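You operate a simulated robot arm through the tools that you are given. There is no shell and no other tool. Be economical: measure what you need, move in short steps, check, and stop when the job is done.

You are at the controls of a simulated robot arm. One attempt, no reset.

TASK
Give the dusty crate a long wash and lift it onto the bench.
Fine: use the crate washer with its dial on long; press start once and watch till the cycle ends; set the crate on the wash bench; leave the drawer open and the other crates where they are.

It is judged by the outcome, as a careful person would: the job done as asked, and still so three seconds after it is handed in. It fails if anything else is knocked over, pushed out of place, dropped, spilled or broken.

THE ROBOT
A 6-joint arm with a four-finger gripper on a trunk, on a base that drives. Base frame: it is fixed to the floor where the robot stands at the start and does not move with it; the origin is under the middle of the robot, x ahead of it, y to its left, z up; the surface under the hand at the start is at about z = 478. Units: mm, rad, N and s.
With the tool pointing down near the work surface it reaches from about 100 to 600 mm from the robot's upright axis, wherever it stands. Its first joint turns from -2.897 to 2.897 rad. Places, roughly: crate [750, -2000, 1000]; crate washer [900, -200, 600]; rack of the washer [400, -200, 500]; top of the wash bench [800, -500, 900]; washer dial [600, -100, 800]; washer drawer [400, -200, 500]; washer start button [600, -400, 800]. Payload 3.43 kg.
The TCP is the grasp point between the finger pads, 30 mm short of the fingertips. In the tool frame z runs along the fingers and y along their closing line. Largest opening 120 mm; the body of the gripper starts 85 mm behind the TCP.
Orientation is that of the tool frame in the base frame, as a unit quaternion [x, y, z, w]. With the fingers straight down and closing along the base's y, the tool's x points along the base's -x, its y along +y and its z along -z.

THE INTERFACE
- The arm moves only by the tool play_rows. Its argument "plan" is a list of rows, each a list of 3 entries, a list of its own where there are three numbers: the shift along the tool's x, y, z in cm, then the turn, a rotation vector about the tool's x, y, z in rad, then the opening, from 0 (shut) to 1 (fully open). In form: [[[tx, ty, tz], [rx, ry, rz], gripper], ...]. A call has 1 to 12 rows; each row shifts and turns the commanded pose from where the row before left it, along the tool's axes as they then stand. A row lasts 0.2 s, in which the tool goes at most 50 mm and 0.15 rad; a call with a longer step from one row to the next is refused whole, and so is a gripper value outside its range. A pose out of reach is approached as far as the arm can. The call stops where the force on the tool passes 40 N (or 10 N more than at its start, if that is more) or the arm is blocked; 0.2 s more then pass. Each finger halts on what it meets, pressing with about 31 N; the grip force reading is that of the motor and also rises with nothing between the fingers. The clock runs only during rows and for 0.2 s after the last one: add rows that do not move to give the fingers time. It gives the time, the measured TCP pose, the force on the tool (base axes), the opening and the grip force at its end, in the units of the frame above (readings bear some noise), with the torque about the TCP (base axes, N m) and any sound that the robot's microphone picked up.
- Cameras (640 x 400 px; columns grow to the right, rows downward): "scene" is now at [41, 89.3, 1550.4]; the picture's right is [-0.51, -0.86, 0.00], its down [-0.64, 0.38, -0.67] and it looks along [0.57, -0.34, -0.75] (base axes); focal length 242 px, centre (320, 200). "wrist" rides on the gripper at [71, -17, -121] in the tool frame; the picture's right is [0.23, 0.97, 0.00], its down [-0.81, 0.19, -0.55] and it looks along [-0.54, 0.13, 0.83] (tool axes); focal length 275 px, centre (320, 200). There is no depth. A picture from a camera that has moved, and an enlarged one, comes with that camera's place and axes in the base frame and with its lens. The place of the scene camera against the robot may be out by one fixed shift of up to 25 mm in any direction.
- get_image(camera): a new picture of that camera. No time passes.
- slide_trunk(by): slides the trunk up (or, below 0, down) by that many mm; the arm and the scene camera ride with it, the base frame stays. It gives what a move gives, with no picture.
- drive_base(legs): drives the robot by 1 to 6 legs, each [ahead, left, turn to the left] in mm, mm and rad, along the robot's own axes; the way and the turn of a leg run together, so that a leg with both is an arc; at most 1500 mm and 3.142 rad a leg. The arm and the cameras ride along, it lands a little off, and it stops where it bumps. It gives what a move gives.
- head_to(pan, tilt): turns the head with the scene camera to pan (to the left, within 2.094 rad either way) and tilt (down, from -0.506 to 1.204), counted from straight ahead of the robot. It gives what a move gives.
- enlarge(camera, box): a new picture of the part [left, top, right, bottom] of that camera's present view, enlarged. No time passes.
- finish_job(): hands the job in; it is judged then, once.

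Work in short steps. Places have to be worked out from the pictures, the camera data and where the tool is seen: move nearer, look again, correct. Check each grasp and each placing, and mend what went wrong. You have 120 turns and 82 pictures in all, those below and enlarged ones among them. Open the gripper and draw the arm clear of the work before you hand the job in, unless the task says otherwise.

The tools are called after "Request:" as a command line: name --argument value ..., lists and objects as JSON in quotes. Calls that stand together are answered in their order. play_rows: Moves the arm, as the interface text tells. Its arguments: {"type":"object","properties":{"plan":{"type":"array","items":{"type":"array"}}},"required":["plan"]} The other tools are called the same way: slide_trunk (by) slides the trunk up or down; drive_base (legs) drives the base; head_to (pan, tilt) turns the head that bears the scene camera; get_image (camera) takes a picture; enlarge (camera, box) takes an enlarged picture of a part of a camera's view; finish_job () hands the job in.

At the start:

```text
time: 0.0
tool_pos: [356.8, -217.7, 1236.7]
tcp_rot: [0.0, 1.0, 0.0, 0.001]
force: [-0.3, -0.7, -0.6]
torque: [0.0, 0.0, -0.03]
gripper_width: 119.9
grasp_force: 0.1
trunk travel left (down, up): [-50.0, 390.0]
robot x, y, heading: [-2.4, 1.7, -0.004]
head pan, tilt: [-0.536, 0.843]
```

scene: 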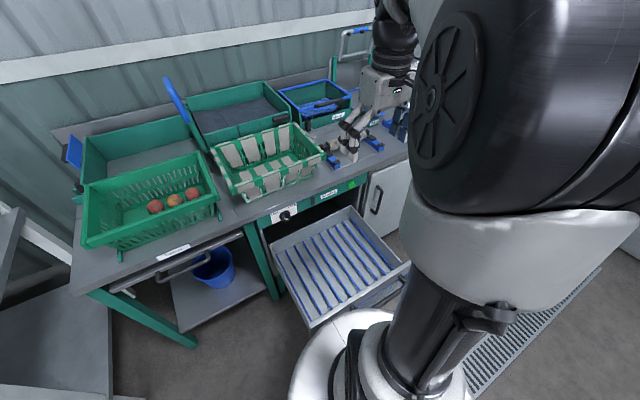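
wrist: 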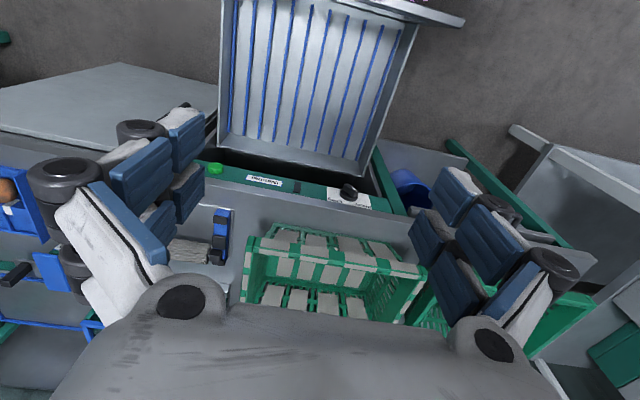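

I see the open washer drawer with the rack ahead; the dusty crate is said to be far to the right. I look that way and enlarge the washer's panel.

Request:
enlarge --camera "scene" --box '[200, 120, 420, 260]'

Request:
head_to --pan -1.2 --tilt 0.4

Request:
get_image --camera "scene"

```text
2.86 times, centred on (310, 190) of scene
camera zoom: at [41.0, 89.3, 1550.4], right [-0.51, -0.86, 0.0], down [-0.64, 0.38, -0.67], along [0.57, -0.34, -0.75], focal length 692 px, centre (349, 229)
```

zoom: 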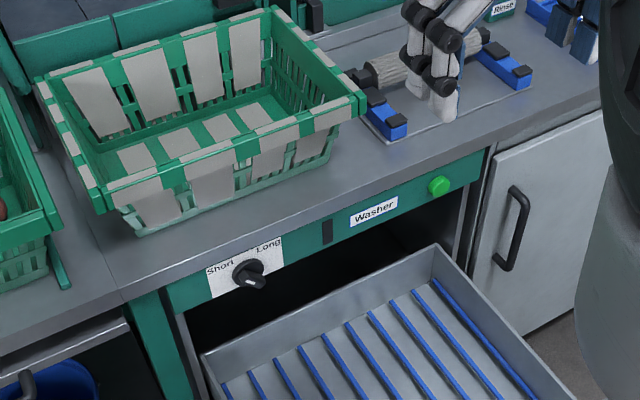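

```text
time: 1.0
tool_pos: [358.0, -218.4, 1236.7]
tcp_rot: [0.0, 1.0, 0.0, 0.001]
force: [-0.4, -0.1, -0.4]
torque: [-0.02, 0.0, 0.02]
gripper_width: 119.9
grasp_force: 0.1
trunk travel left (down, up): [-50.0, 390.0]
robot x, y, heading: [-2.0, -0.2, 0.004]
head pan, tilt: [-1.201, 0.4]
```

```text
78 pictures are left
camera scene: at [7.1, 43.1, 1588.9], right [-0.93, -0.36, 0.0], down [-0.14, 0.36, -0.92], along [0.33, -0.86, -0.39], focal length 242 px, centre (320, 200)
```

scene: 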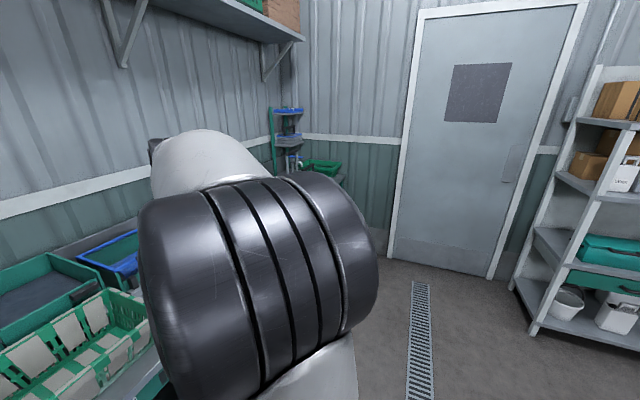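

The washer panel is seen: dial on the left (now seemingly between Short and Long), green start button right. The crate should be in the far right corner; I back off clear of the drawer and drive right.

Request:
drive_base --legs '[[-250, 0, 0], [0, -1200, 0]]'

Request:
head_to --pan -0.7 --tilt 0.5

Request:
get_image --camera "scene"

Request:
get_image --camera "wrist"

```text
time: 8.5
tool_pos: [94.3, -1416.9, 1238.5]
tcp_rot: [0.007, 1.0, 0.0, 0.001]
force: [1.4, -0.4, 0.3]
torque: [0.01, -0.02, -0.03]
gripper_width: 120.1
grasp_force: 0.0
trunk travel left (down, up): [-50.0, 390.0]
robot x, y, heading: [-261.2, -1196.2, -0.014]
head pan, tilt: [-1.201, 0.4]
```

```text
time: 9.4
tool_pos: [92.9, -1417.1, 1237.3]
tcp_rot: [0.007, 1.0, -0.001, 0.001]
force: [-0.5, -0.6, 0.4]
torque: [0.02, 0.02, -0.03]
gripper_width: 120.2
grasp_force: 0.0
trunk travel left (down, up): [-50.0, 390.0]
robot x, y, heading: [-263.0, -1191.2, -0.014]
head pan, tilt: [-0.7, 0.499]
```

```text
77 pictures are left
camera scene: at [-216.8, -1122.8, 1579.8], right [-0.66, -0.75, 0.0], down [-0.36, 0.31, -0.88], along [0.66, -0.58, -0.48], focal length 242 px, centre (320, 200)
```

scene: 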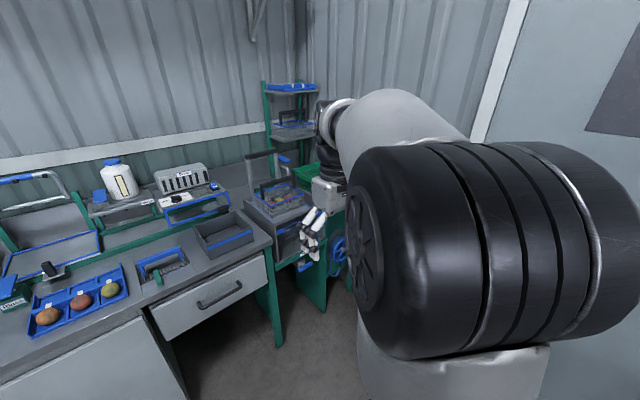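

```text
76 pictures are left
camera wrist: at [21.4, -1432.8, 1357.0], right [-0.22, 0.98, 0.0], down [0.81, 0.18, 0.55], along [0.54, 0.12, -0.83], focal length 275 px, centre (320, 200)
```

wrist: 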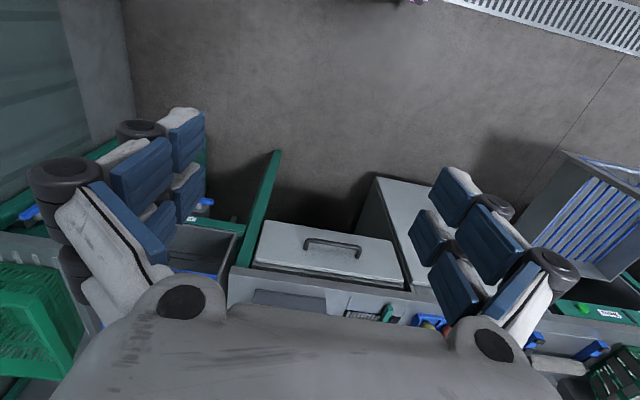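

The green crate shows at the left edge of the wrist view, on a stand further right. I drive further right to see it past the arm.

Request:
drive_base --legs '[[0, -600, 0]]'

Request:
head_to --pan -0.15 --tilt 0.6

Request:
get_image --camera "scene"

Request:
get_image --camera "wrist"

```text
time: 12.8
tool_pos: [83.6, -2013.6, 1236.9]
tcp_rot: [0.006, 1.0, 0.0, 0.001]
force: [-0.1, -0.4, 0.4]
torque: [0.0, -0.01, 0.02]
gripper_width: 119.7
grasp_force: 0.0
trunk travel left (down, up): [-50.0, 390.0]
robot x, y, heading: [-269.6, -1793.5, -0.018]
head pan, tilt: [-0.7, 0.499]
```

```text
time: 13.8
tool_pos: [83.6, -2014.7, 1236.3]
tcp_rot: [0.007, 1.0, 0.0, 0.001]
force: [-0.2, -0.2, -0.2]
torque: [0.0, -0.03, 0.03]
gripper_width: 119.9
grasp_force: 0.1
trunk travel left (down, up): [-50.0, 390.0]
robot x, y, heading: [-269.6, -1786.8, -0.012]
head pan, tilt: [-0.15, 0.6]
```

```text
75 pictures are left
camera scene: at [-207.6, -1675.3, 1570.7], right [-0.16, -0.99, 0.0], down [-0.56, 0.09, -0.83], along [0.81, -0.14, -0.56], focal length 242 px, centre (320, 200)
```

scene: 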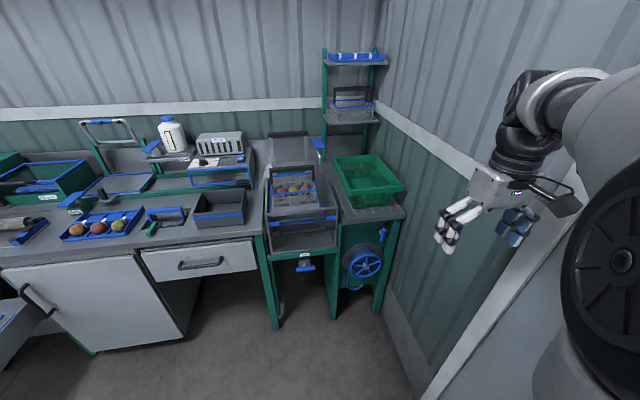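

```text
74 pictures are left
camera wrist: at [12.6, -2030.0, 1357.0], right [-0.22, 0.98, 0.0], down [0.81, 0.18, 0.55], along [0.54, 0.12, -0.83], focal length 275 px, centre (320, 200)
```

wrist: 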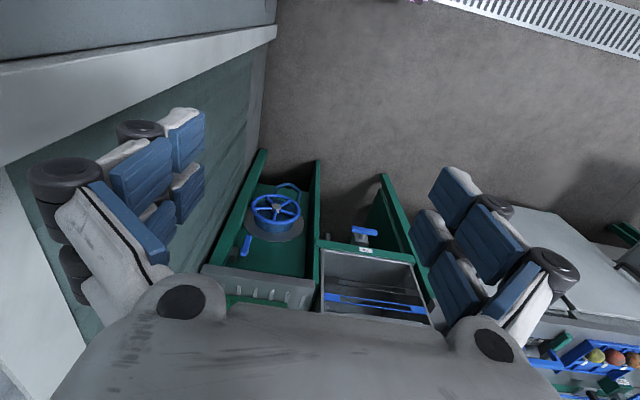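

I enlarge the corner crate to check it is the dusty one and its form.

Request:
enlarge --camera "scene" --box '[240, 120, 430, 240]'

```text
3.33 times, centred on (335, 180) of scene
camera zoom: at [-207.6, -1675.3, 1570.7], right [-0.16, -0.99, 0.0], down [-0.56, 0.09, -0.83], along [0.81, -0.14, -0.56], focal length 808 px, centre (270, 267)
```

zoom: 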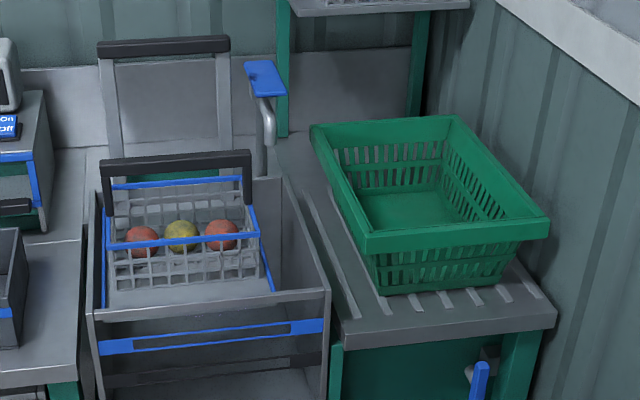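

The corner crate is about 340 × 235 mm, rim near z 1050 at about (750, -2045). I drive closer to check whether it's dusty and get better measurements.

Request:
drive_base --legs '[[330, 0, 0.015]]'

Request:
head_to --pan -0.35 --tilt 0.7

Request:
get_image --camera "scene"

Request:
get_image --camera "wrist"

```text
time: 16.0
tool_pos: [415.3, -2010.6, 1238.0]
tcp_rot: [0.0, 1.0, 0.0, 0.0]
force: [0.2, 1.2, -0.2]
torque: [0.01, 0.03, 0.01]
gripper_width: 120.2
grasp_force: 0.1
trunk travel left (down, up): [-50.0, 390.0]
robot x, y, heading: [56.2, -1792.9, -0.004]
head pan, tilt: [-0.15, 0.6]
```

```text
time: 16.7
tool_pos: [414.7, -2011.9, 1237.5]
tcp_rot: [0.0, 1.0, -0.001, 0.001]
force: [-0.4, 0.5, 0.0]
torque: [-0.02, -0.03, -0.04]
gripper_width: 120.2
grasp_force: 0.1
trunk travel left (down, up): [-50.0, 390.0]
robot x, y, heading: [56.1, -1792.4, 0.001]
head pan, tilt: [-0.351, 0.7]
```

```text
72 pictures are left
camera scene: at [110.6, -1692.7, 1562.1], right [-0.34, -0.94, 0.0], down [-0.6, 0.22, -0.77], along [0.72, -0.26, -0.64], focal length 242 px, centre (320, 200)
```

scene: 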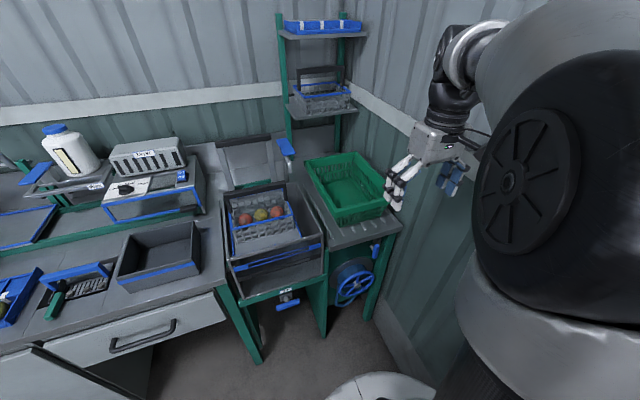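

```text
71 pictures are left
camera wrist: at [343.2, -2028.7, 1357.1], right [-0.23, 0.97, 0.0], down [0.81, 0.19, 0.55], along [0.54, 0.13, -0.83], focal length 275 px, centre (320, 200)
```

wrist: 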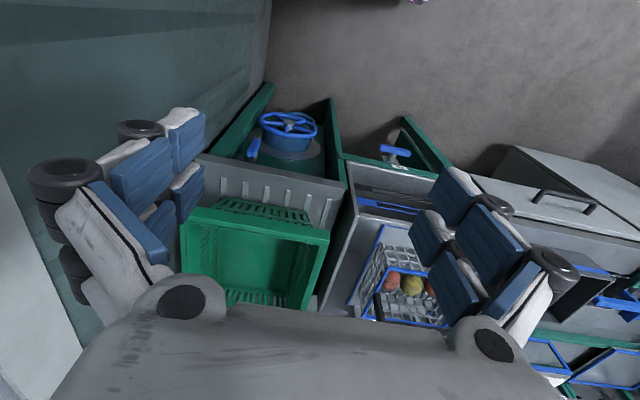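

Request:
enlarge --camera "scene" --box '[290, 135, 410, 235]'

Request:
enlarge --camera "wrist" --box '[150, 140, 390, 320]'

```text
4.00 times, centred on (350, 185) of scene
camera zoom: at [110.6, -1692.7, 1562.1], right [-0.34, -0.94, 0.0], down [-0.6, 0.22, -0.77], along [0.72, -0.26, -0.64], focal length 969 px, centre (200, 260)
```

zoom: 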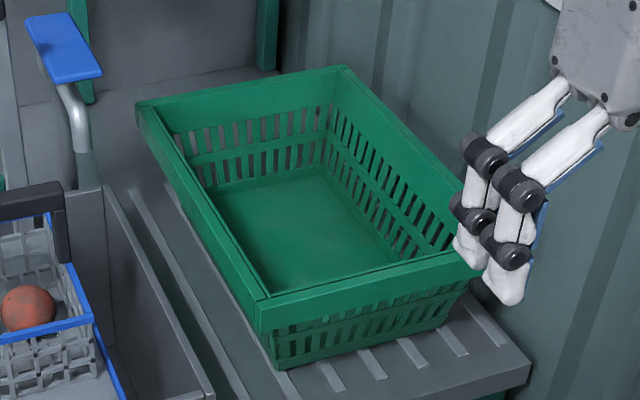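

```text
2.22 times, centred on (270, 230) of wrist
camera zoom: at [343.2, -2028.7, 1357.1], right [-0.23, 0.97, 0.0], down [0.81, 0.19, 0.55], along [0.54, 0.13, -0.83], focal length 612 px, centre (431, 133)
```

zoom: 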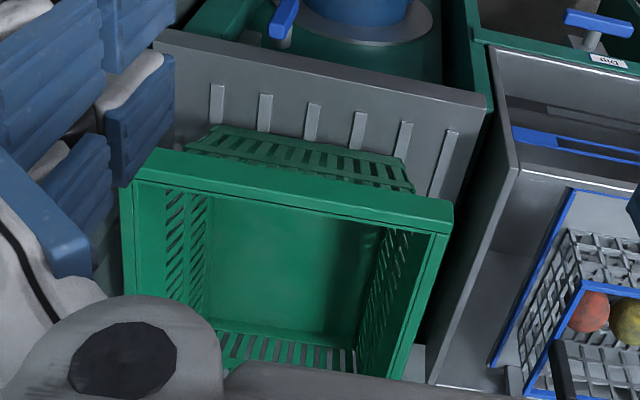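

This corner crate looks clean on its drain board, while a crate near the washer shows greyish patches. Before picking, I go back and look closely at that one.

Request:
drive_base --legs '[[-330, 0, 0], [0, 1400, 0], [0, 350, 0]]'

Request:
head_to --pan 0.1 --tilt 0.6

Request:
get_image --camera "scene"

Request:
enlarge --camera "scene" --box '[240, 120, 420, 240]'

```text
time: 27.3
tool_pos: [76.6, -273.1, 1237.6]
tcp_rot: [-0.002, 1.0, -0.001, 0.001]
force: [0.7, 0.4, -0.2]
torque: [-0.03, 0.02, -0.02]
gripper_width: 119.7
grasp_force: 0.0
trunk travel left (down, up): [-50.0, 390.0]
robot x, y, heading: [-277.6, -55.2, 0.008]
head pan, tilt: [-0.351, 0.7]
```

```text
time: 28.2
tool_pos: [77.3, -274.6, 1237.5]
tcp_rot: [-0.003, 1.0, -0.001, 0.001]
force: [0.0, -0.3, -0.8]
torque: [0.01, 0.04, 0.02]
gripper_width: 120.0
grasp_force: 0.0
trunk travel left (down, up): [-50.0, 390.0]
robot x, y, heading: [-280.5, -57.0, 0.007]
head pan, tilt: [0.099, 0.6]
```

```text
68 pictures are left
camera scene: at [-219.9, 81.5, 1570.7], right [0.1, -0.99, 0.0], down [-0.56, -0.06, -0.82], along [0.82, 0.08, -0.57], focal length 242 px, centre (320, 200)
```

scene: 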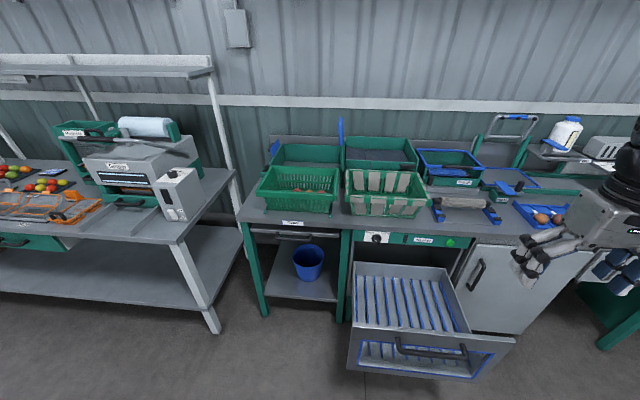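

```text
3.33 times, centred on (330, 180) of scene
camera zoom: at [-219.9, 81.5, 1570.7], right [0.1, -0.99, 0.0], down [-0.56, -0.06, -0.82], along [0.82, 0.08, -0.57], focal length 808 px, centre (287, 267)
```

zoom: 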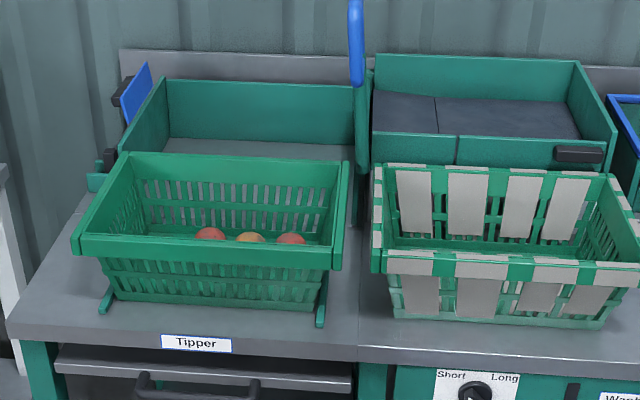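

The crate above the washer carries greyish-tan dust patches, unlike the clean ones, so it looks like the dusty one. I take closer looks at the drawer and at the bench area around y -500.

Request:
enlarge --camera "scene" --box '[330, 220, 530, 390]'

Request:
enlarge --camera "scene" --box '[330, 110, 560, 260]'

```text
2.35 times, centred on (430, 305) of scene
camera zoom: at [-219.9, 81.5, 1570.7], right [0.1, -0.99, 0.0], down [-0.56, -0.06, -0.82], along [0.82, 0.08, -0.57], focal length 570 px, centre (61, -47)
```

zoom: 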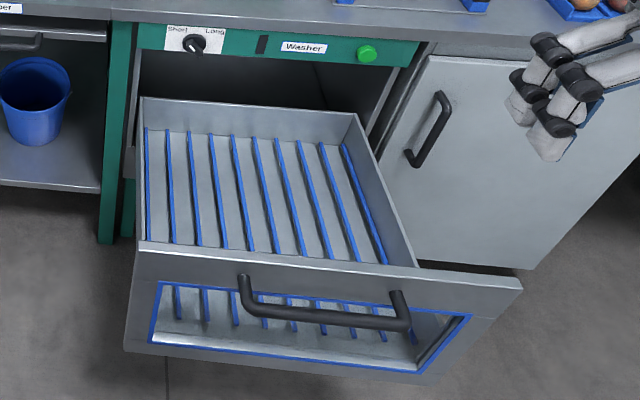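

```text
2.67 times, centred on (445, 185) of scene
camera zoom: at [-219.9, 81.5, 1570.7], right [0.1, -0.99, 0.0], down [-0.56, -0.06, -0.82], along [0.82, 0.08, -0.57], focal length 646 px, centre (-13, 240)
```

zoom: 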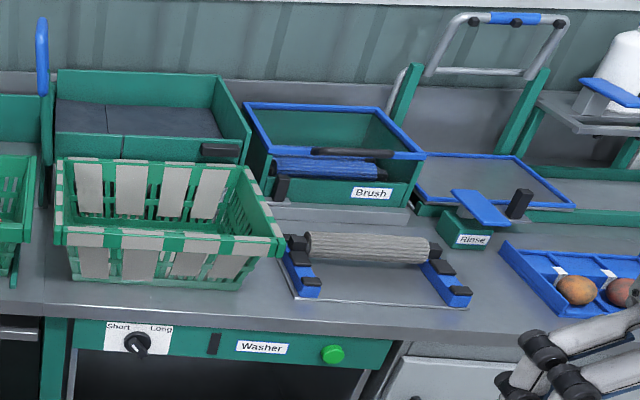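

I'll treat the patched crate beside the washer as the dusty one (the only visibly dirty one, and its spot on the bench is the free space). I move up to the washer and look closely at crate, dial and drawer.

Request:
drive_base --legs '[[280, 0, -0.007], [0, -60, 0]]'

Request:
head_to --pan -0.3 --tilt 0.8

Request:
get_image --camera "scene"

Request:
get_image --camera "wrist"

```text
time: 30.7
tool_pos: [360.7, -336.2, 1236.5]
tcp_rot: [-0.001, 1.0, 0.0, 0.0]
force: [0.0, 0.4, -0.7]
torque: [0.02, -0.02, 0.0]
gripper_width: 120.2
grasp_force: 0.0
trunk travel left (down, up): [-50.0, 390.0]
robot x, y, heading: [3.8, -118.8, 0.001]
head pan, tilt: [0.099, 0.6]
```

```text
time: 31.6
tool_pos: [359.5, -335.4, 1237.6]
tcp_rot: [-0.001, 1.0, 0.001, 0.001]
force: [-0.1, -1.6, 0.4]
torque: [-0.02, 0.01, -0.01]
gripper_width: 120.0
grasp_force: 0.0
trunk travel left (down, up): [-50.0, 390.0]
robot x, y, heading: [-0.8, -111.0, 0.002]
head pan, tilt: [-0.3, 0.799]
```

```text
64 pictures are left
camera scene: at [53.7, -10.6, 1553.9], right [-0.3, -0.95, 0.0], down [-0.68, 0.21, -0.7], along [0.67, -0.21, -0.72], focal length 242 px, centre (320, 200)
```

scene: 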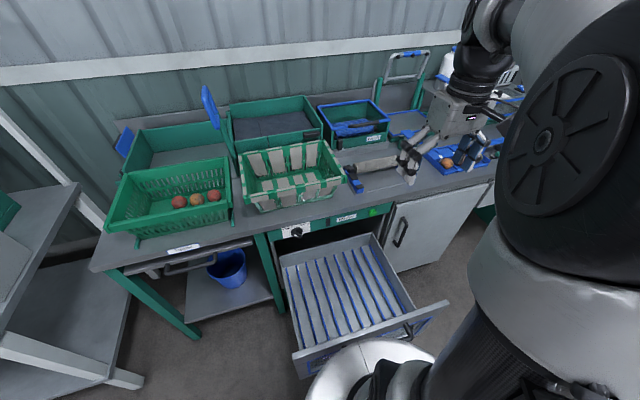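

```text
63 pictures are left
camera wrist: at [288.8, -352.1, 1357.0], right [-0.23, 0.97, 0.0], down [0.81, 0.19, 0.55], along [0.54, 0.13, -0.83], focal length 275 px, centre (320, 200)
```

wrist: 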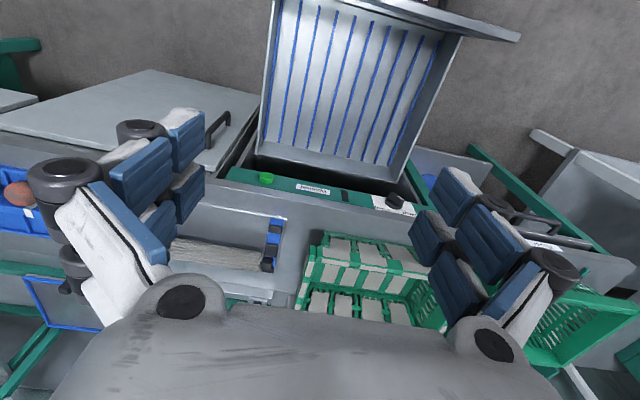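

Zoom in on the crate/dial and on the drawer for measures.

Request:
enlarge --camera "scene" --box '[270, 205, 400, 265]'

Request:
enlarge --camera "scene" --box '[225, 130, 365, 220]'

```text
4.92 times, centred on (335, 235) of scene
camera zoom: at [53.7, -10.6, 1553.9], right [-0.3, -0.95, 0.0], down [-0.68, 0.21, -0.7], along [0.67, -0.21, -0.72], focal length 1193 px, centre (246, 28)
```

zoom: 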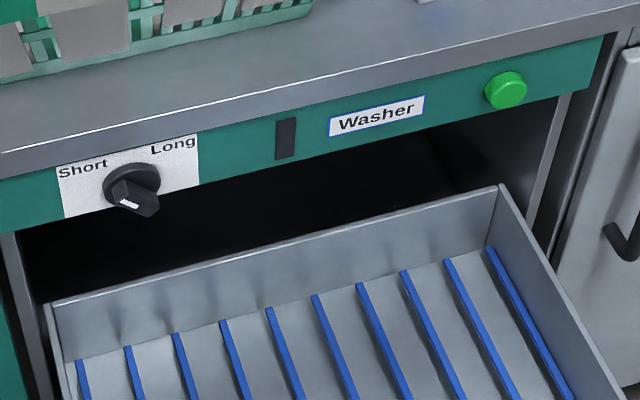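

```text
4.44 times, centred on (295, 175) of scene
camera zoom: at [53.7, -10.6, 1553.9], right [-0.3, -0.95, 0.0], down [-0.68, 0.21, -0.7], along [0.67, -0.21, -0.72], focal length 1077 px, centre (431, 311)
```

zoom: 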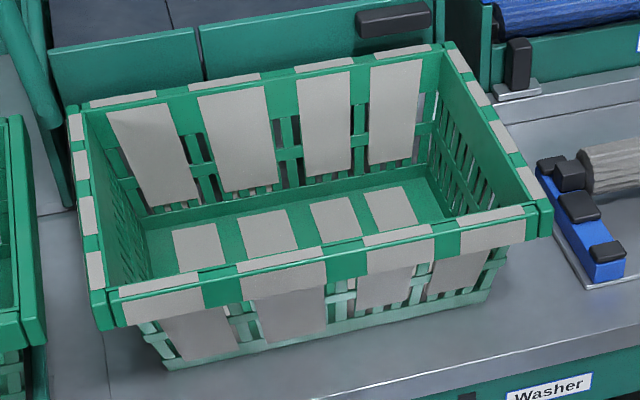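

The crate is plainly dusty: patches on all faces. Next I turn the tool to point ahead (horizontal) to work the dial and see it with the wrist camera.

Request:
play_rows --plan '[[[0, 0, 0], [0, -0.15, 0], 0.5], [[0, 0, 0], [0, -0.15, 0], 0.5], [[0, 0, 0], [0, -0.15, 0], 0.5], [[0, 0, 0], [0, -0.15, 0], 0.5], [[0, 0, 0], [0, -0.15, 0], 0.5], [[0, 0, 0], [0, -0.15, 0], 0.5], [[0, 0, 0], [0, -0.15, 0], 0.5], [[0, 0, 0], [0, -0.15, 0], 0.5], [[0, 0, 0], [0, -0.15, 0], 0.5], [[0, 0, 0], [0, -0.15, 0], 0.5], [[0, 0, 0], [0, -0.07, 0], 0.5], [[0, 0, 0], [0, 0, 0], 0.5]]'

Request:
get_image --camera "scene"

```text
time: 34.2
tool_pos: [362.8, -346.6, 1243.4]
tcp_rot: [-0.001, 0.707, 0.0, 0.707]
force: [0.8, -0.7, -0.5]
torque: [0.01, -0.01, 0.01]
gripper_width: 60.3
grasp_force: 0.0
out of reach, approached as far as the arm can: row 10, 11
trunk travel left (down, up): [-50.0, 390.0]
robot x, y, heading: [-0.7, -115.7, -0.0]
head pan, tilt: [-0.3, 0.799]
```

```text
60 pictures are left
camera scene: at [53.5, -10.6, 1553.9], right [-0.3, -0.95, 0.0], down [-0.68, 0.21, -0.7], along [0.67, -0.21, -0.72], focal length 242 px, centre (320, 200)
```

scene: 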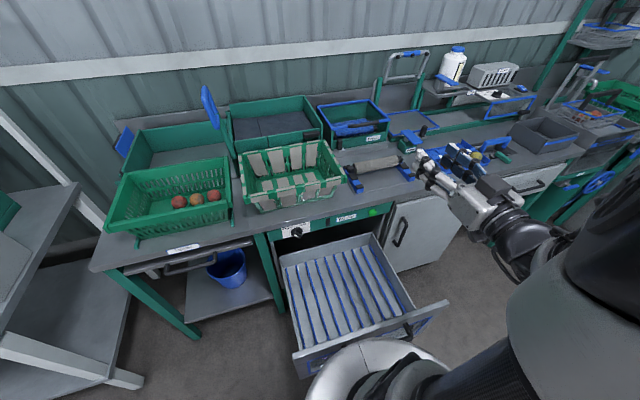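

Tool points ahead. I move it down to in front of the dial, keeping clear of the bench edge.

Request:
play_rows --plan '[[[3.9, 2.3, 0.5], [0, 0, 0], 0.5], [[3.9, 2.3, 0.5], [0, 0, 0], 0.5], [[3.9, 2.3, 0.5], [0, 0, 0], 0.5], [[3.9, 2.3, 0.5], [0, 0, 0], 0.5], [[3.9, 2.3, 0.5], [0, 0, 0], 0.5], [[3.9, 2.3, 0.5], [0, 0, 0], 0.5], [[3.9, 2.3, 0.5], [0, 0, 0], 0.5], [[3.9, 2.3, 0.5], [0, 0, 0], 0.5], [[3.9, 2.3, 0.5], [0, 0, 0], 0.5], [[3.9, 2.3, 0.5], [0, 0, 0], 0.5], [[0, 0, 0], [0, 0, 0], 0.5]]'

Request:
get_image --camera "wrist"

Request:
get_image --camera "scene"

```text
time: 36.6
tool_pos: [466.2, -308.2, 1130.5]
tcp_rot: [0.002, 0.71, 0.004, 0.705]
force: [1.2, 0.4, 0.6]
torque: [0.01, 0.01, -0.03]
gripper_width: 59.8
grasp_force: 0.0
out of reach, approached as far as the arm can: row 1, 2, 3, 4, 5, 6, 7, 8, 9, 10
trunk travel left (down, up): [-50.0, 390.0]
robot x, y, heading: [5.1, -114.7, 0.0]
head pan, tilt: [-0.3, 0.799]
```

```text
59 pictures are left
camera wrist: at [346.0, -324.2, 1058.9], right [0.0, 0.98, -0.22], down [-0.55, 0.18, 0.82], along [0.84, 0.12, 0.53], focal length 275 px, centre (320, 200)
```

wrist: 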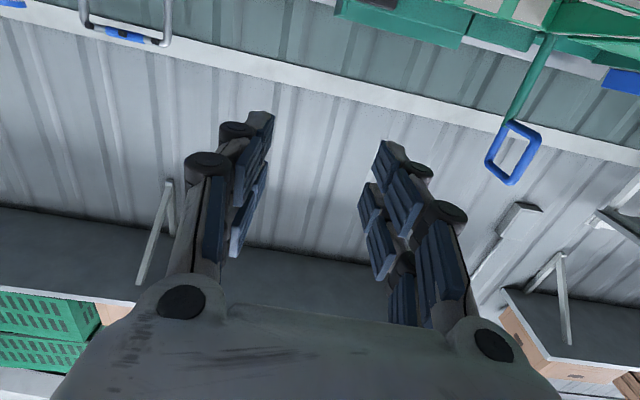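

```text
58 pictures are left
camera scene: at [53.6, -10.8, 1553.9], right [-0.3, -0.95, 0.0], down [-0.68, 0.21, -0.7], along [0.67, -0.21, -0.72], focal length 242 px, centre (320, 200)
```

scene: 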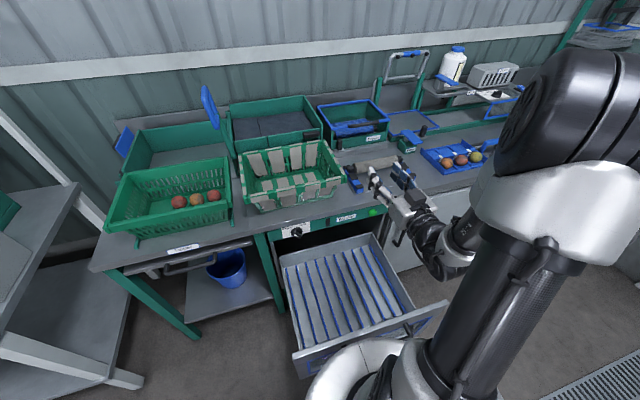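

The horizontal tool is too close to the arm's own column. I test where a forward shift brings it from here.

Request:
play_rows --plan '[[[0, 0, 1], [0, 0, 0], 0.5], [[0, 0, 1], [0, 0, 0], 0.5]]'

```text
time: 37.2
tool_pos: [486.9, -307.4, 1130.2]
tcp_rot: [-0.001, 0.708, 0.001, 0.706]
force: [-0.3, -0.2, 0.2]
torque: [-0.03, -0.01, 0.02]
gripper_width: 59.8
grasp_force: 0.1
trunk travel left (down, up): [-50.0, 390.0]
robot x, y, heading: [6.2, -113.7, -0.002]
head pan, tilt: [-0.3, 0.799]
```

Commands restart from the measured pose. I back the base 110 mm so the arm can work further out in front, then go to the dial height.

Request:
drive_base --legs '[[-110, 0, 0]]'

Request:
play_rows --plan '[[[0, 2, 4], [0, 0, 0], 0.5], [[0, 4, 2.5], [0, 0, 0], 0.5], [[2, 4, 1.5], [0, 0, 0], 0.5], [[3, 3.5, 0.5], [0, 0, 0], 0.5], [[3, 3.5, 0.5], [0, 0, 0], 0.5], [[3, 3.0, 0], [0, 0, 0], 0.5], [[4, 0, 0], [0, 0, 0], 0.5], [[4, 0, 0], [0, 0, 0], 0.5], [[0, 0, 0], [0, 0, 0], 0.5]]'

```text
time: 38.4
tool_pos: [376.5, -307.4, 1131.2]
tcp_rot: [0.0, 0.707, 0.0, 0.707]
force: [0.0, 0.7, -0.5]
torque: [0.04, 0.01, -0.03]
gripper_width: 59.9
grasp_force: 0.0
trunk travel left (down, up): [-50.0, 390.0]
robot x, y, heading: [-106.5, -115.0, -0.002]
head pan, tilt: [-0.3, 0.799]
```

```text
time: 40.4
tool_pos: [515.2, -205.7, 1046.5]
tcp_rot: [0.027, 0.713, 0.037, 0.7]
force: [0.3, -0.5, -0.6]
torque: [0.01, 0.02, -0.02]
gripper_width: 60.2
grasp_force: 0.0
out of reach, approached as far as the arm can: row 2, 3, 4, 5, 6, 7, 8
trunk travel left (down, up): [-50.0, 390.0]
robot x, y, heading: [-108.4, -119.3, 0.0]
head pan, tilt: [-0.3, 0.799]
```

The reach limit seems tied to lateral offset (arm works about 220 mm right of the base axis). I retract a little and shift the base left so the dial lies at that offset.

Request:
play_rows --plan '[[[0, 0, -4], [0, 0, 0], 0.5], [[0, -1, -4], [0, 0, 0], 0.5], [[0, 0, 0], [0, 0, 0], 0.5]]'

Request:
drive_base --legs '[[0, 230, 0]]'

Request:
play_rows --plan '[[[0, -3, 0], [0, 0, 0], 0.5], [[0, -3, 0], [0, 0, 0], 0.5], [[0, -3, 0], [0, 0, 0], 0.5], [[0, 0, 0], [0, 0, 0], 0.5]]'

```text
time: 41.2
tool_pos: [465.0, -236.7, 1081.0]
tcp_rot: [0.02, 0.713, 0.032, 0.7]
force: [0.6, -0.1, 0.4]
torque: [0.02, 0.04, 0.03]
gripper_width: 59.9
grasp_force: 0.1
out of reach, approached as far as the arm can: row 1, 2
trunk travel left (down, up): [-50.0, 390.0]
robot x, y, heading: [-107.3, -116.3, 0.0]
head pan, tilt: [-0.3, 0.799]
```

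```text
time: 42.9
tool_pos: [465.0, -6.8, 1081.1]
tcp_rot: [0.02, 0.713, 0.032, 0.7]
force: [0.7, 0.4, -0.3]
torque: [0.03, 0.0, -0.03]
gripper_width: 59.9
grasp_force: 0.1
trunk travel left (down, up): [-50.0, 390.0]
robot x, y, heading: [-104.5, 108.7, 0.0]
head pan, tilt: [-0.3, 0.799]
```

```text
time: 43.9
tool_pos: [466.6, -97.9, 1075.0]
tcp_rot: [0.019, 0.714, 0.034, 0.7]
force: [0.8, 0.4, 1.2]
torque: [0.02, -0.03, -0.02]
gripper_width: 59.7
grasp_force: 0.1
trunk travel left (down, up): [-50.0, 390.0]
robot x, y, heading: [-106.0, 112.2, -0.005]
head pan, tilt: [-0.3, 0.799]
```

Now I try lowering straight down from here, keeping x.

Request:
play_rows --plan '[[[4, 0, 0], [0, 0, 0], 0.5], [[4, 0, 0], [0, 0, 0], 0.5], [[4, 0, 0], [0, 0, 0], 0.5], [[4, 0, 0.5], [0, 0, 0], 0.5], [[4, 0, 0.5], [0, 0, 0], 0.5], [[0, 0, 0], [0, 0, 0], 0.5]]'

Request:
get_image --camera "scene"

```text
time: 45.3
tool_pos: [510.1, -113.3, 895.6]
tcp_rot: [0.022, 0.713, 0.036, 0.699]
force: [0.3, -0.8, -0.1]
torque: [0.02, 0.0, 0.0]
gripper_width: 60.2
grasp_force: 0.1
out of reach, approached as far as the arm can: row 2, 3, 4, 5
trunk travel left (down, up): [-50.0, 390.0]
robot x, y, heading: [-107.1, 110.3, -0.001]
head pan, tilt: [-0.3, 0.799]
```

```text
57 pictures are left
camera scene: at [-54.9, 218.4, 1553.9], right [-0.3, -0.95, 0.0], down [-0.68, 0.21, -0.7], along [0.67, -0.21, -0.72], focal length 242 px, centre (320, 200)
```

scene: 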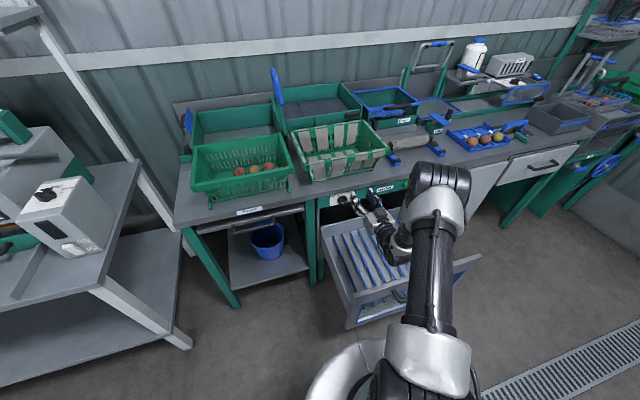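

Wider offset and lower trunk should help; I slide the trunk down 50 (tool stays clear: z 896→846, fingertips x≈540 short of bench edge ~565) and look.

Request:
slide_trunk --by -50

Request:
get_image --camera "wrist"

Request:
enlarge --camera "scene" --box '[310, 170, 430, 245]'

```text
time: 46.2
tool_pos: [508.5, -112.7, 845.7]
tcp_rot: [0.022, 0.714, 0.037, 0.699]
force: [0.1, 0.0, 0.0]
torque: [0.03, -0.01, -0.02]
gripper_width: 60.0
grasp_force: 0.1
trunk travel left (down, up): [0.0, 440.0]
robot x, y, heading: [-105.2, 115.8, -0.003]
head pan, tilt: [-0.3, 0.799]
```

```text
56 pictures are left
camera wrist: at [388.1, -127.4, 774.2], right [-0.02, 0.99, -0.15], down [-0.54, 0.11, 0.83], along [0.84, 0.1, 0.53], focal length 275 px, centre (320, 200)
```

wrist: 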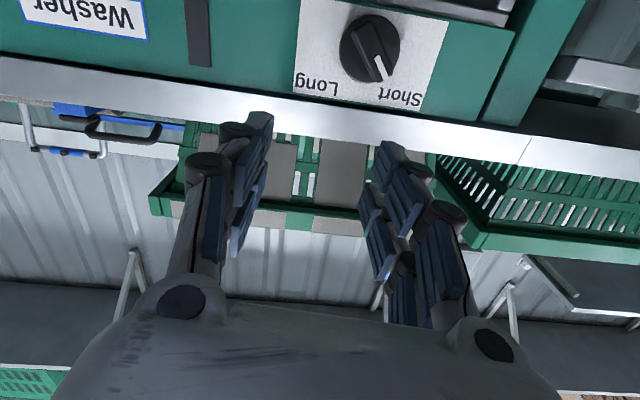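

```text
5.33 times, centred on (370, 208) of scene
camera zoom: at [-55.1, 218.5, 1503.9], right [-0.3, -0.95, 0.0], down [-0.68, 0.21, -0.7], along [0.67, -0.21, -0.72], focal length 1292 px, centre (53, 160)
```

zoom: 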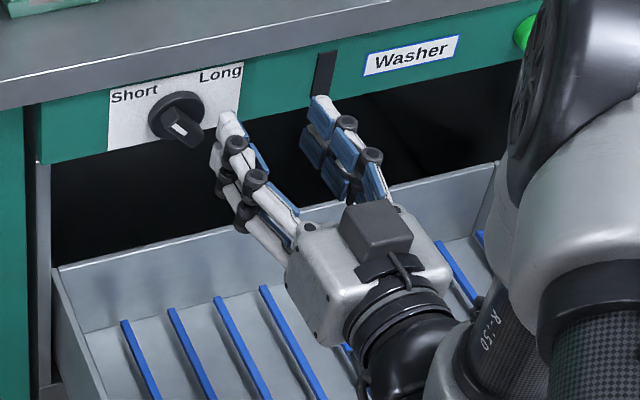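

The dial's pointer is at Short (the wrist picture is upside down), so it needs about 90° clockwise. I judge the knob at about y -88, z 783; I lower to that, and roll the tool -45° to line the fingers across the bar.

Request:
play_rows --plan '[[[2, 0.5, -0.5], [0, 0, -0.15], 0.5], [[2, 0.5, -0.5], [0, 0, -0.15], 0.5], [[0, 0, 0], [0, 0, -0.15], 0.5], [[0, 0, 0], [0, 0, -0.15], 0.5], [[0, 0, 0], [0, 0, -0.15], 0.5], [[0, 0, 0], [0, 0, 0], 0.5]]'

Request:
get_image --camera "wrist"

```text
time: 46.9
tool_pos: [600.6, -225.6, 822.0]
tcp_rot: [-0.104, 0.706, -0.071, 0.697]
force: [-18.4, 1.1, 4.8]
torque: [0.29, -0.41, 0.29]
gripper_width: 69.5
grasp_force: 5.4
out of reach, approached as far as the arm can: row 1, 2, 3
trunk travel left (down, up): [0.0, 440.0]
robot x, y, heading: [-106.9, 112.8, -0.001]
head pan, tilt: [-0.3, 0.799]
stopped in row 3: the force on the tool passed its limit at 111 N (the readings are from after the stop); the commanded pose is now the measured one
```

```text
54 pictures are left
camera wrist: at [480.9, -265.2, 757.9], right [-0.05, 0.89, -0.46], down [-0.56, 0.36, 0.75], along [0.83, 0.29, 0.48], focal length 275 px, centre (320, 200)
```

wrist: 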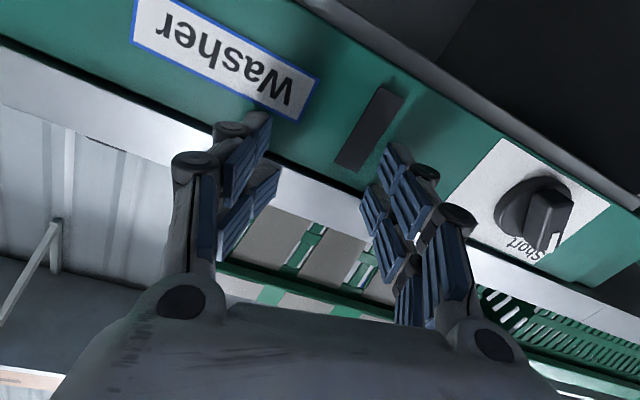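

The arm slid forward and touched the panel lightly (this tells me the panel is at x≈630). I back straight off.

Request:
play_rows --plan '[[[0, 0, -3], [0, 0, 0], 0.5], [[0, 0, -4], [0, 0, 0], 0.5], [[0, 0, 0], [0, 0, 0], 0.5]]'

```text
time: 47.7
tool_pos: [552.3, -255.3, 822.2]
tcp_rot: [-0.106, 0.707, -0.065, 0.697]
force: [0.5, 0.0, -0.3]
torque: [-0.02, -0.01, 0.0]
gripper_width: 59.8
grasp_force: 0.1
out of reach, approached as far as the arm can: row 1, 2
trunk travel left (down, up): [0.0, 440.0]
robot x, y, heading: [-105.1, 114.5, -0.001]
head pan, tilt: [-0.3, 0.799]
```

The limit is an inner one: for this height the hand must be further from the base. I back up 120 mm, then move the hand toward the dial axis.

Request:
drive_base --legs '[[-120, 0, 0]]'

Request:
play_rows --plan '[[[0, 0, 3], [0, 0, 0], 0.5], [[0, 0, 3], [0, 0, 0], 0.5], [[0, 0, 0], [0, 0, 0], 0.5]]'

```text
time: 49.0
tool_pos: [433.5, -257.2, 822.4]
tcp_rot: [-0.105, 0.707, -0.066, 0.696]
force: [0.2, 0.1, -0.2]
torque: [0.01, -0.01, 0.01]
gripper_width: 60.0
grasp_force: 0.2
trunk travel left (down, up): [0.0, 440.0]
robot x, y, heading: [-224.7, 115.5, 0.003]
head pan, tilt: [-0.3, 0.799]
```

```text
time: 49.8
tool_pos: [492.7, -252.3, 820.7]
tcp_rot: [-0.104, 0.707, -0.066, 0.696]
force: [-0.2, -0.9, 0.7]
torque: [-0.02, 0.01, 0.04]
gripper_width: 59.8
grasp_force: 0.1
trunk travel left (down, up): [0.0, 440.0]
robot x, y, heading: [-225.4, 112.6, -0.001]
head pan, tilt: [-0.3, 0.799]
```

Reachable now. I move sideways to the dial axis and roll to −45°.

Request:
play_rows --plan '[[[0, 4.2, 0.65], [0, 0, 0], 0.5], [[0, 4.2, 0.65], [0, 0, 0], 0.5], [[0, 4.2, 0.65], [0, 0, 0], 0.5], [[0, 4.2, 0.65], [0, 0, 0], 0.5], [[0, 0, 0], [0, 0, -0.136], 0.5], [[0, 0, 0], [0, 0, -0.136], 0.5], [[0, 0, 0], [0, 0, -0.136], 0.5], [[0, 0, 0], [0, 0, -0.136], 0.5], [[0, 0, 0], [0, 0, 0], 0.5]]'

Request:
get_image --camera "wrist"

```text
time: 51.8
tool_pos: [584.7, -156.5, 760.5]
tcp_rot: [-0.222, 0.679, -0.184, 0.675]
force: [-0.1, -0.7, 0.0]
torque: [0.02, 0.02, -0.01]
gripper_width: 59.9
grasp_force: 0.1
out of reach, approached as far as the arm can: row 2, 3, 4, 5, 6, 7, 8
trunk travel left (down, up): [0.0, 440.0]
robot x, y, heading: [-225.5, 110.6, -0.001]
head pan, tilt: [-0.3, 0.799]
```

```text
53 pictures are left
camera wrist: at [465.9, -216.9, 712.1], right [-0.05, 0.69, -0.73], down [-0.57, 0.58, 0.58], along [0.82, 0.45, 0.36], focal length 275 px, centre (320, 200)
```

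wrist: 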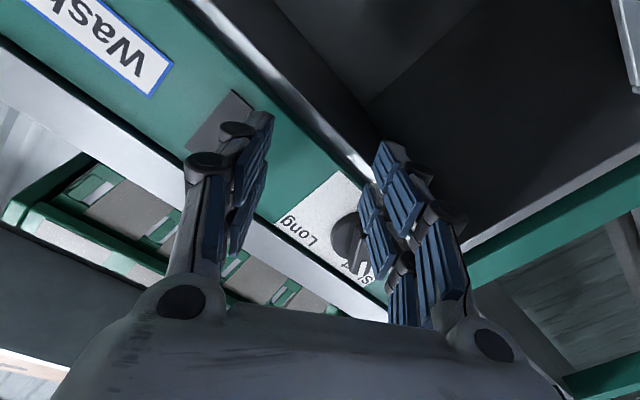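

The reach boundary favours a larger sideways offset (~-370). I back off first, then shift the base left so the dial lies there.

Request:
drive_base --legs '[[-120, 0, 0], [0, 180, 0]]'

Request:
play_rows --plan '[[[0, 0, 0], [0, 0, 0], 0.5]]'

```text
time: 53.0
tool_pos: [487.2, -152.6, 792.3]
tcp_rot: [-0.229, 0.662, -0.191, 0.688]
force: [0.1, -0.2, 1.0]
torque: [0.01, -0.04, 0.01]
gripper_width: 59.9
grasp_force: 0.0
trunk travel left (down, up): [0.0, 440.0]
robot x, y, heading: [-334.4, 109.7, 0.0]
head pan, tilt: [-0.3, 0.799]
stopped in leg 1: the force on the tool passed its limit at 43 N (the readings are from after the stop); the commanded pose is now the measured one
```

```text
time: 53.5
tool_pos: [487.7, -153.3, 792.0]
tcp_rot: [-0.228, 0.662, -0.191, 0.688]
force: [0.1, -0.2, -0.5]
torque: [0.01, 0.0, -0.02]
gripper_width: 59.9
grasp_force: 0.1
trunk travel left (down, up): [0.0, 440.0]
robot x, y, heading: [-333.6, 111.0, 0.001]
head pan, tilt: [-0.3, 0.799]
```

Something caught while backing (43 N). I check the scene.

Request:
get_image --camera "scene"

```text
52 pictures are left
camera scene: at [-283.8, 219.0, 1503.9], right [-0.3, -0.96, 0.0], down [-0.68, 0.21, -0.7], along [0.67, -0.21, -0.72], focal length 242 px, centre (320, 200)
```

scene: 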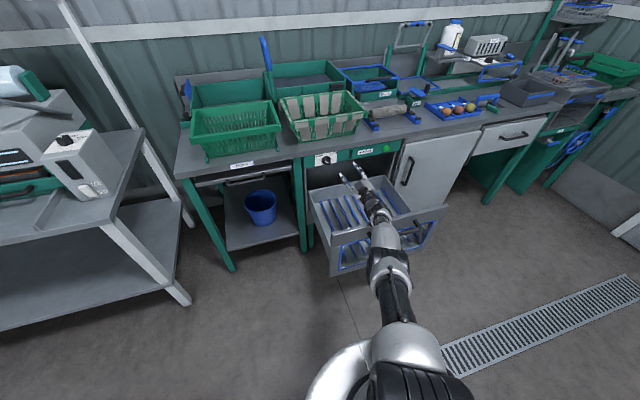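

The forearm was hanging low over the drawer. I raise the trunk to lift everything clear, then use a tilted tool instead of a horizontal one.

Request:
slide_trunk --by 350

Request:
play_rows --plan '[[[0, 0, 0], [0, 0, 0.14], 0.5], [[0, 0, 0], [0, 0, 0.14], 0.5], [[0, 0, 0], [0, 0, 0.14], 0.5], [[0, 0, 0], [0, 0, 0.14], 0.5], [[0, 0, 0], [0, 0, 0.1], 0.5], [[0, 0, 0], [0, 0, 0], 0.5]]'

Request:
get_image --camera "scene"

```text
time: 56.9
tool_pos: [486.8, -153.6, 1141.2]
tcp_rot: [-0.228, 0.662, -0.192, 0.688]
force: [-1.0, -0.5, -0.1]
torque: [0.0, 0.02, 0.01]
gripper_width: 60.0
grasp_force: 0.1
trunk travel left (down, up): [-350.0, 90.0]
robot x, y, heading: [-329.6, 111.6, -0.002]
head pan, tilt: [-0.3, 0.799]
```

```text
time: 58.3
tool_pos: [486.2, -152.6, 1142.7]
tcp_rot: [-0.001, 0.701, 0.043, 0.712]
force: [0.0, -0.9, -0.8]
torque: [0.0, 0.01, -0.04]
gripper_width: 59.9
grasp_force: 0.0
trunk travel left (down, up): [-350.0, 90.0]
robot x, y, heading: [-335.7, 115.0, -0.002]
head pan, tilt: [-0.3, 0.799]
```

```text
51 pictures are left
camera scene: at [-283.6, 219.0, 1853.9], right [-0.3, -0.96, 0.0], down [-0.68, 0.21, -0.7], along [0.67, -0.21, -0.72], focal length 242 px, centre (320, 200)
```

scene: 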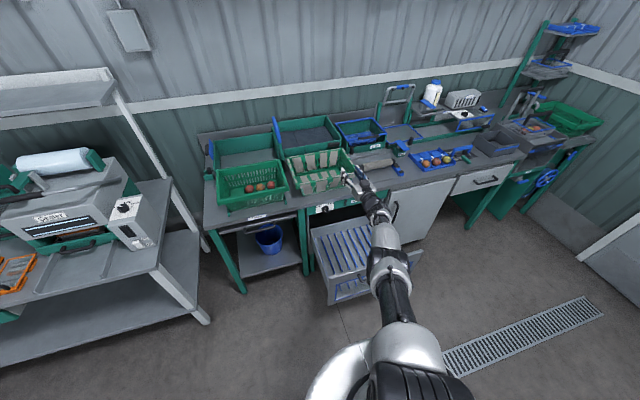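

I retract while tilting the tool back down to ~45°.

Request:
play_rows --plan '[[[0, 0, -4], [0, 0.15, 0], 0.5], [[0, 0, -4], [0, 0.15, 0], 0.5], [[0, 0, -4], [0, 0.15, 0], 0.5], [[0, 0, -4], [0, 0.15, 0], 0.5], [[0, 0, -4], [0, 0.15, 0], 0.5], [[0, 0, 0], [0, 0, 0], 0.5]]'

```text
time: 59.7
tool_pos: [366.3, -214.2, 946.3]
tcp_rot: [-0.017, 0.913, 0.039, 0.405]
force: [0.5, 0.4, 0.2]
torque: [-0.01, 0.0, 0.02]
gripper_width: 60.1
grasp_force: 0.0
out of reach, approached as far as the arm can: row 1, 2, 3, 4, 5
trunk travel left (down, up): [-350.0, 90.0]
robot x, y, heading: [-334.8, 111.3, -0.003]
head pan, tilt: [-0.3, 0.799]
```

I continue to bring the tool back to straight down, toward its initial posture relative to the base, to get out of this awkward arm branch.

Request:
play_rows --plan '[[[0, 0, 0], [0, 0.15, 0], 0.5], [[0, 0, 0], [0, 0.15, 0], 0.5], [[0, 0, 0], [0, 0.15, 0], 0.5], [[0, 0, 0], [0, 0.15, 0], 0.5], [[0, 0, 0], [0, 0.15, 0], 0.5], [[0, 0, 0], [0, 0.08, 0], 0.5], [[0, 0, 0], [0, 0, 0], 0.5]]'

Request:
get_image --camera "scene"

```text
time: 61.3
tool_pos: [273.2, -179.9, 987.6]
tcp_rot: [-0.031, 0.999, 0.028, 0.003]
force: [-0.9, 0.3, 0.4]
torque: [0.0, -0.03, -0.01]
gripper_width: 60.2
grasp_force: 0.1
out of reach, approached as far as the arm can: row 1, 2, 3, 4, 5, 6
trunk travel left (down, up): [-350.0, 90.0]
robot x, y, heading: [-332.2, 111.3, 0.001]
head pan, tilt: [-0.3, 0.799]
```

```text
50 pictures are left
camera scene: at [-283.8, 219.4, 1853.8], right [-0.3, -0.96, 0.0], down [-0.68, 0.21, -0.7], along [0.67, -0.21, -0.72], focal length 242 px, centre (320, 200)
```

scene: 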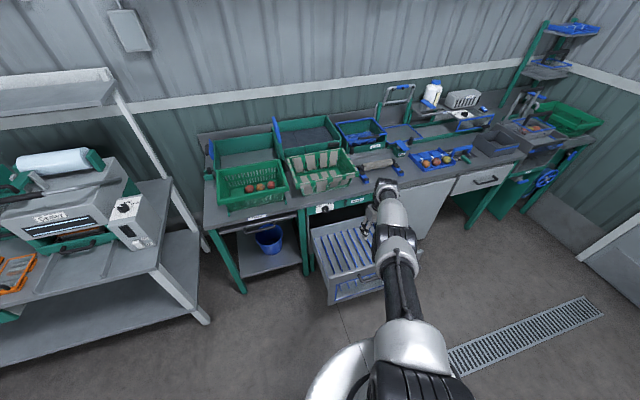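

The arm was stretched out; I draw it in toward the base to a comfortable mid-range posture.

Request:
play_rows --plan '[[[2.5, 0.7, -1], [0, 0, 0], 0.5], [[2.5, 0.7, -1], [0, 0, 0], 0.5], [[2.5, 0.7, -1], [0, 0, 0], 0.5], [[2.5, 0.7, -1], [0, 0, 0], 0.5], [[2.5, 0.7, -1], [0, 0, 0], 0.5], [[2.5, 0.7, -1], [0, 0, 0], 0.5], [[2.5, 0.7, -1], [0, 0, 0], 0.5], [[2.5, 0.7, -1], [0, 0, 0], 0.5], [[0, 0, 0], [0, 0, 0], 0.5]]'

Request:
play_rows --plan '[[[0, 0, 0], [0, -0.15, 0], 0.5], [[0, 0, 0], [0, -0.15, 0], 0.5], [[0, 0, 0], [0, -0.15, 0], 0.5], [[0, 0, 0], [0, -0.15, 0], 0.5], [[0, 0, 0], [0, -0.15, 0], 0.5], [[0, 0, 0], [0, 0, 0], 0.5]]'

```text
time: 63.3
tool_pos: [262.5, -197.7, 995.9]
tcp_rot: [-0.032, 0.999, 0.03, 0.004]
force: [0.4, 0.3, 0.9]
torque: [-0.01, -0.02, 0.03]
gripper_width: 59.8
grasp_force: 0.0
out of reach, approached as far as the arm can: row 1, 2, 3, 4, 5, 6, 7, 8
trunk travel left (down, up): [-350.0, 90.0]
robot x, y, heading: [-333.2, 114.0, -0.002]
head pan, tilt: [-0.3, 0.799]
```

```text
time: 64.7
tool_pos: [285.3, -211.7, 987.0]
tcp_rot: [-0.025, 0.974, 0.037, 0.224]
force: [-1.0, 0.1, -0.4]
torque: [0.0, -0.04, -0.01]
gripper_width: 60.2
grasp_force: 0.1
out of reach, approached as far as the arm can: row 1, 2, 3, 4
trunk travel left (down, up): [-350.0, 90.0]
robot x, y, heading: [-333.0, 108.7, 0.001]
head pan, tilt: [-0.3, 0.799]
```

The arm seems stuck near its straight-elbow pose. I try getting out by moving the hand down and sideways.

Request:
play_rows --plan '[[[0, 0, 3], [0, 0.1, 0], 0.5], [[0, 0, 3], [0, 0.1, 0], 0.5], [[0, 0, 3], [0, 0.1, 0], 0.5], [[1, 0, 3], [0, 0.1, 0], 0.5], [[2, 0, 2], [0, 0, 0], 0.5], [[2, 0, 2], [0, 0, 0], 0.5], [[0, 0, 0], [0, 0, 0], 0.5]]'

Request:
get_image --camera "scene"

```text
time: 66.3
tool_pos: [212.4, -177.3, 866.6]
tcp_rot: [-0.032, 0.999, 0.032, 0.026]
force: [0.2, 0.1, 0.9]
torque: [0.0, -0.02, -0.02]
gripper_width: 60.3
grasp_force: 0.1
out of reach, approached as far as the arm can: row 2, 3, 4
trunk travel left (down, up): [-350.0, 90.0]
robot x, y, heading: [-333.9, 116.1, -0.0]
head pan, tilt: [-0.3, 0.799]
```

```text
49 pictures are left
camera scene: at [-283.5, 218.8, 1853.9], right [-0.3, -0.96, 0.0], down [-0.68, 0.21, -0.7], along [0.67, -0.21, -0.72], focal length 242 px, centre (320, 200)
```

scene: 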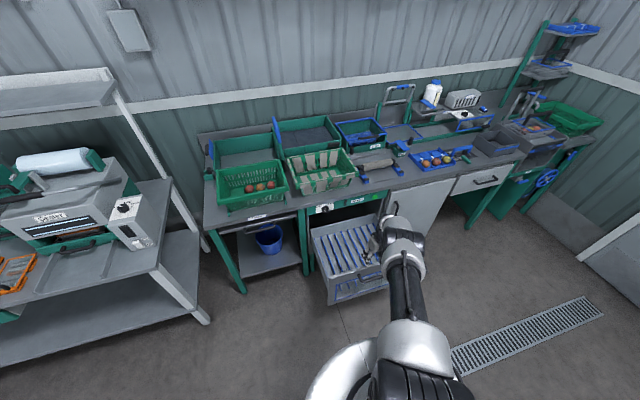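

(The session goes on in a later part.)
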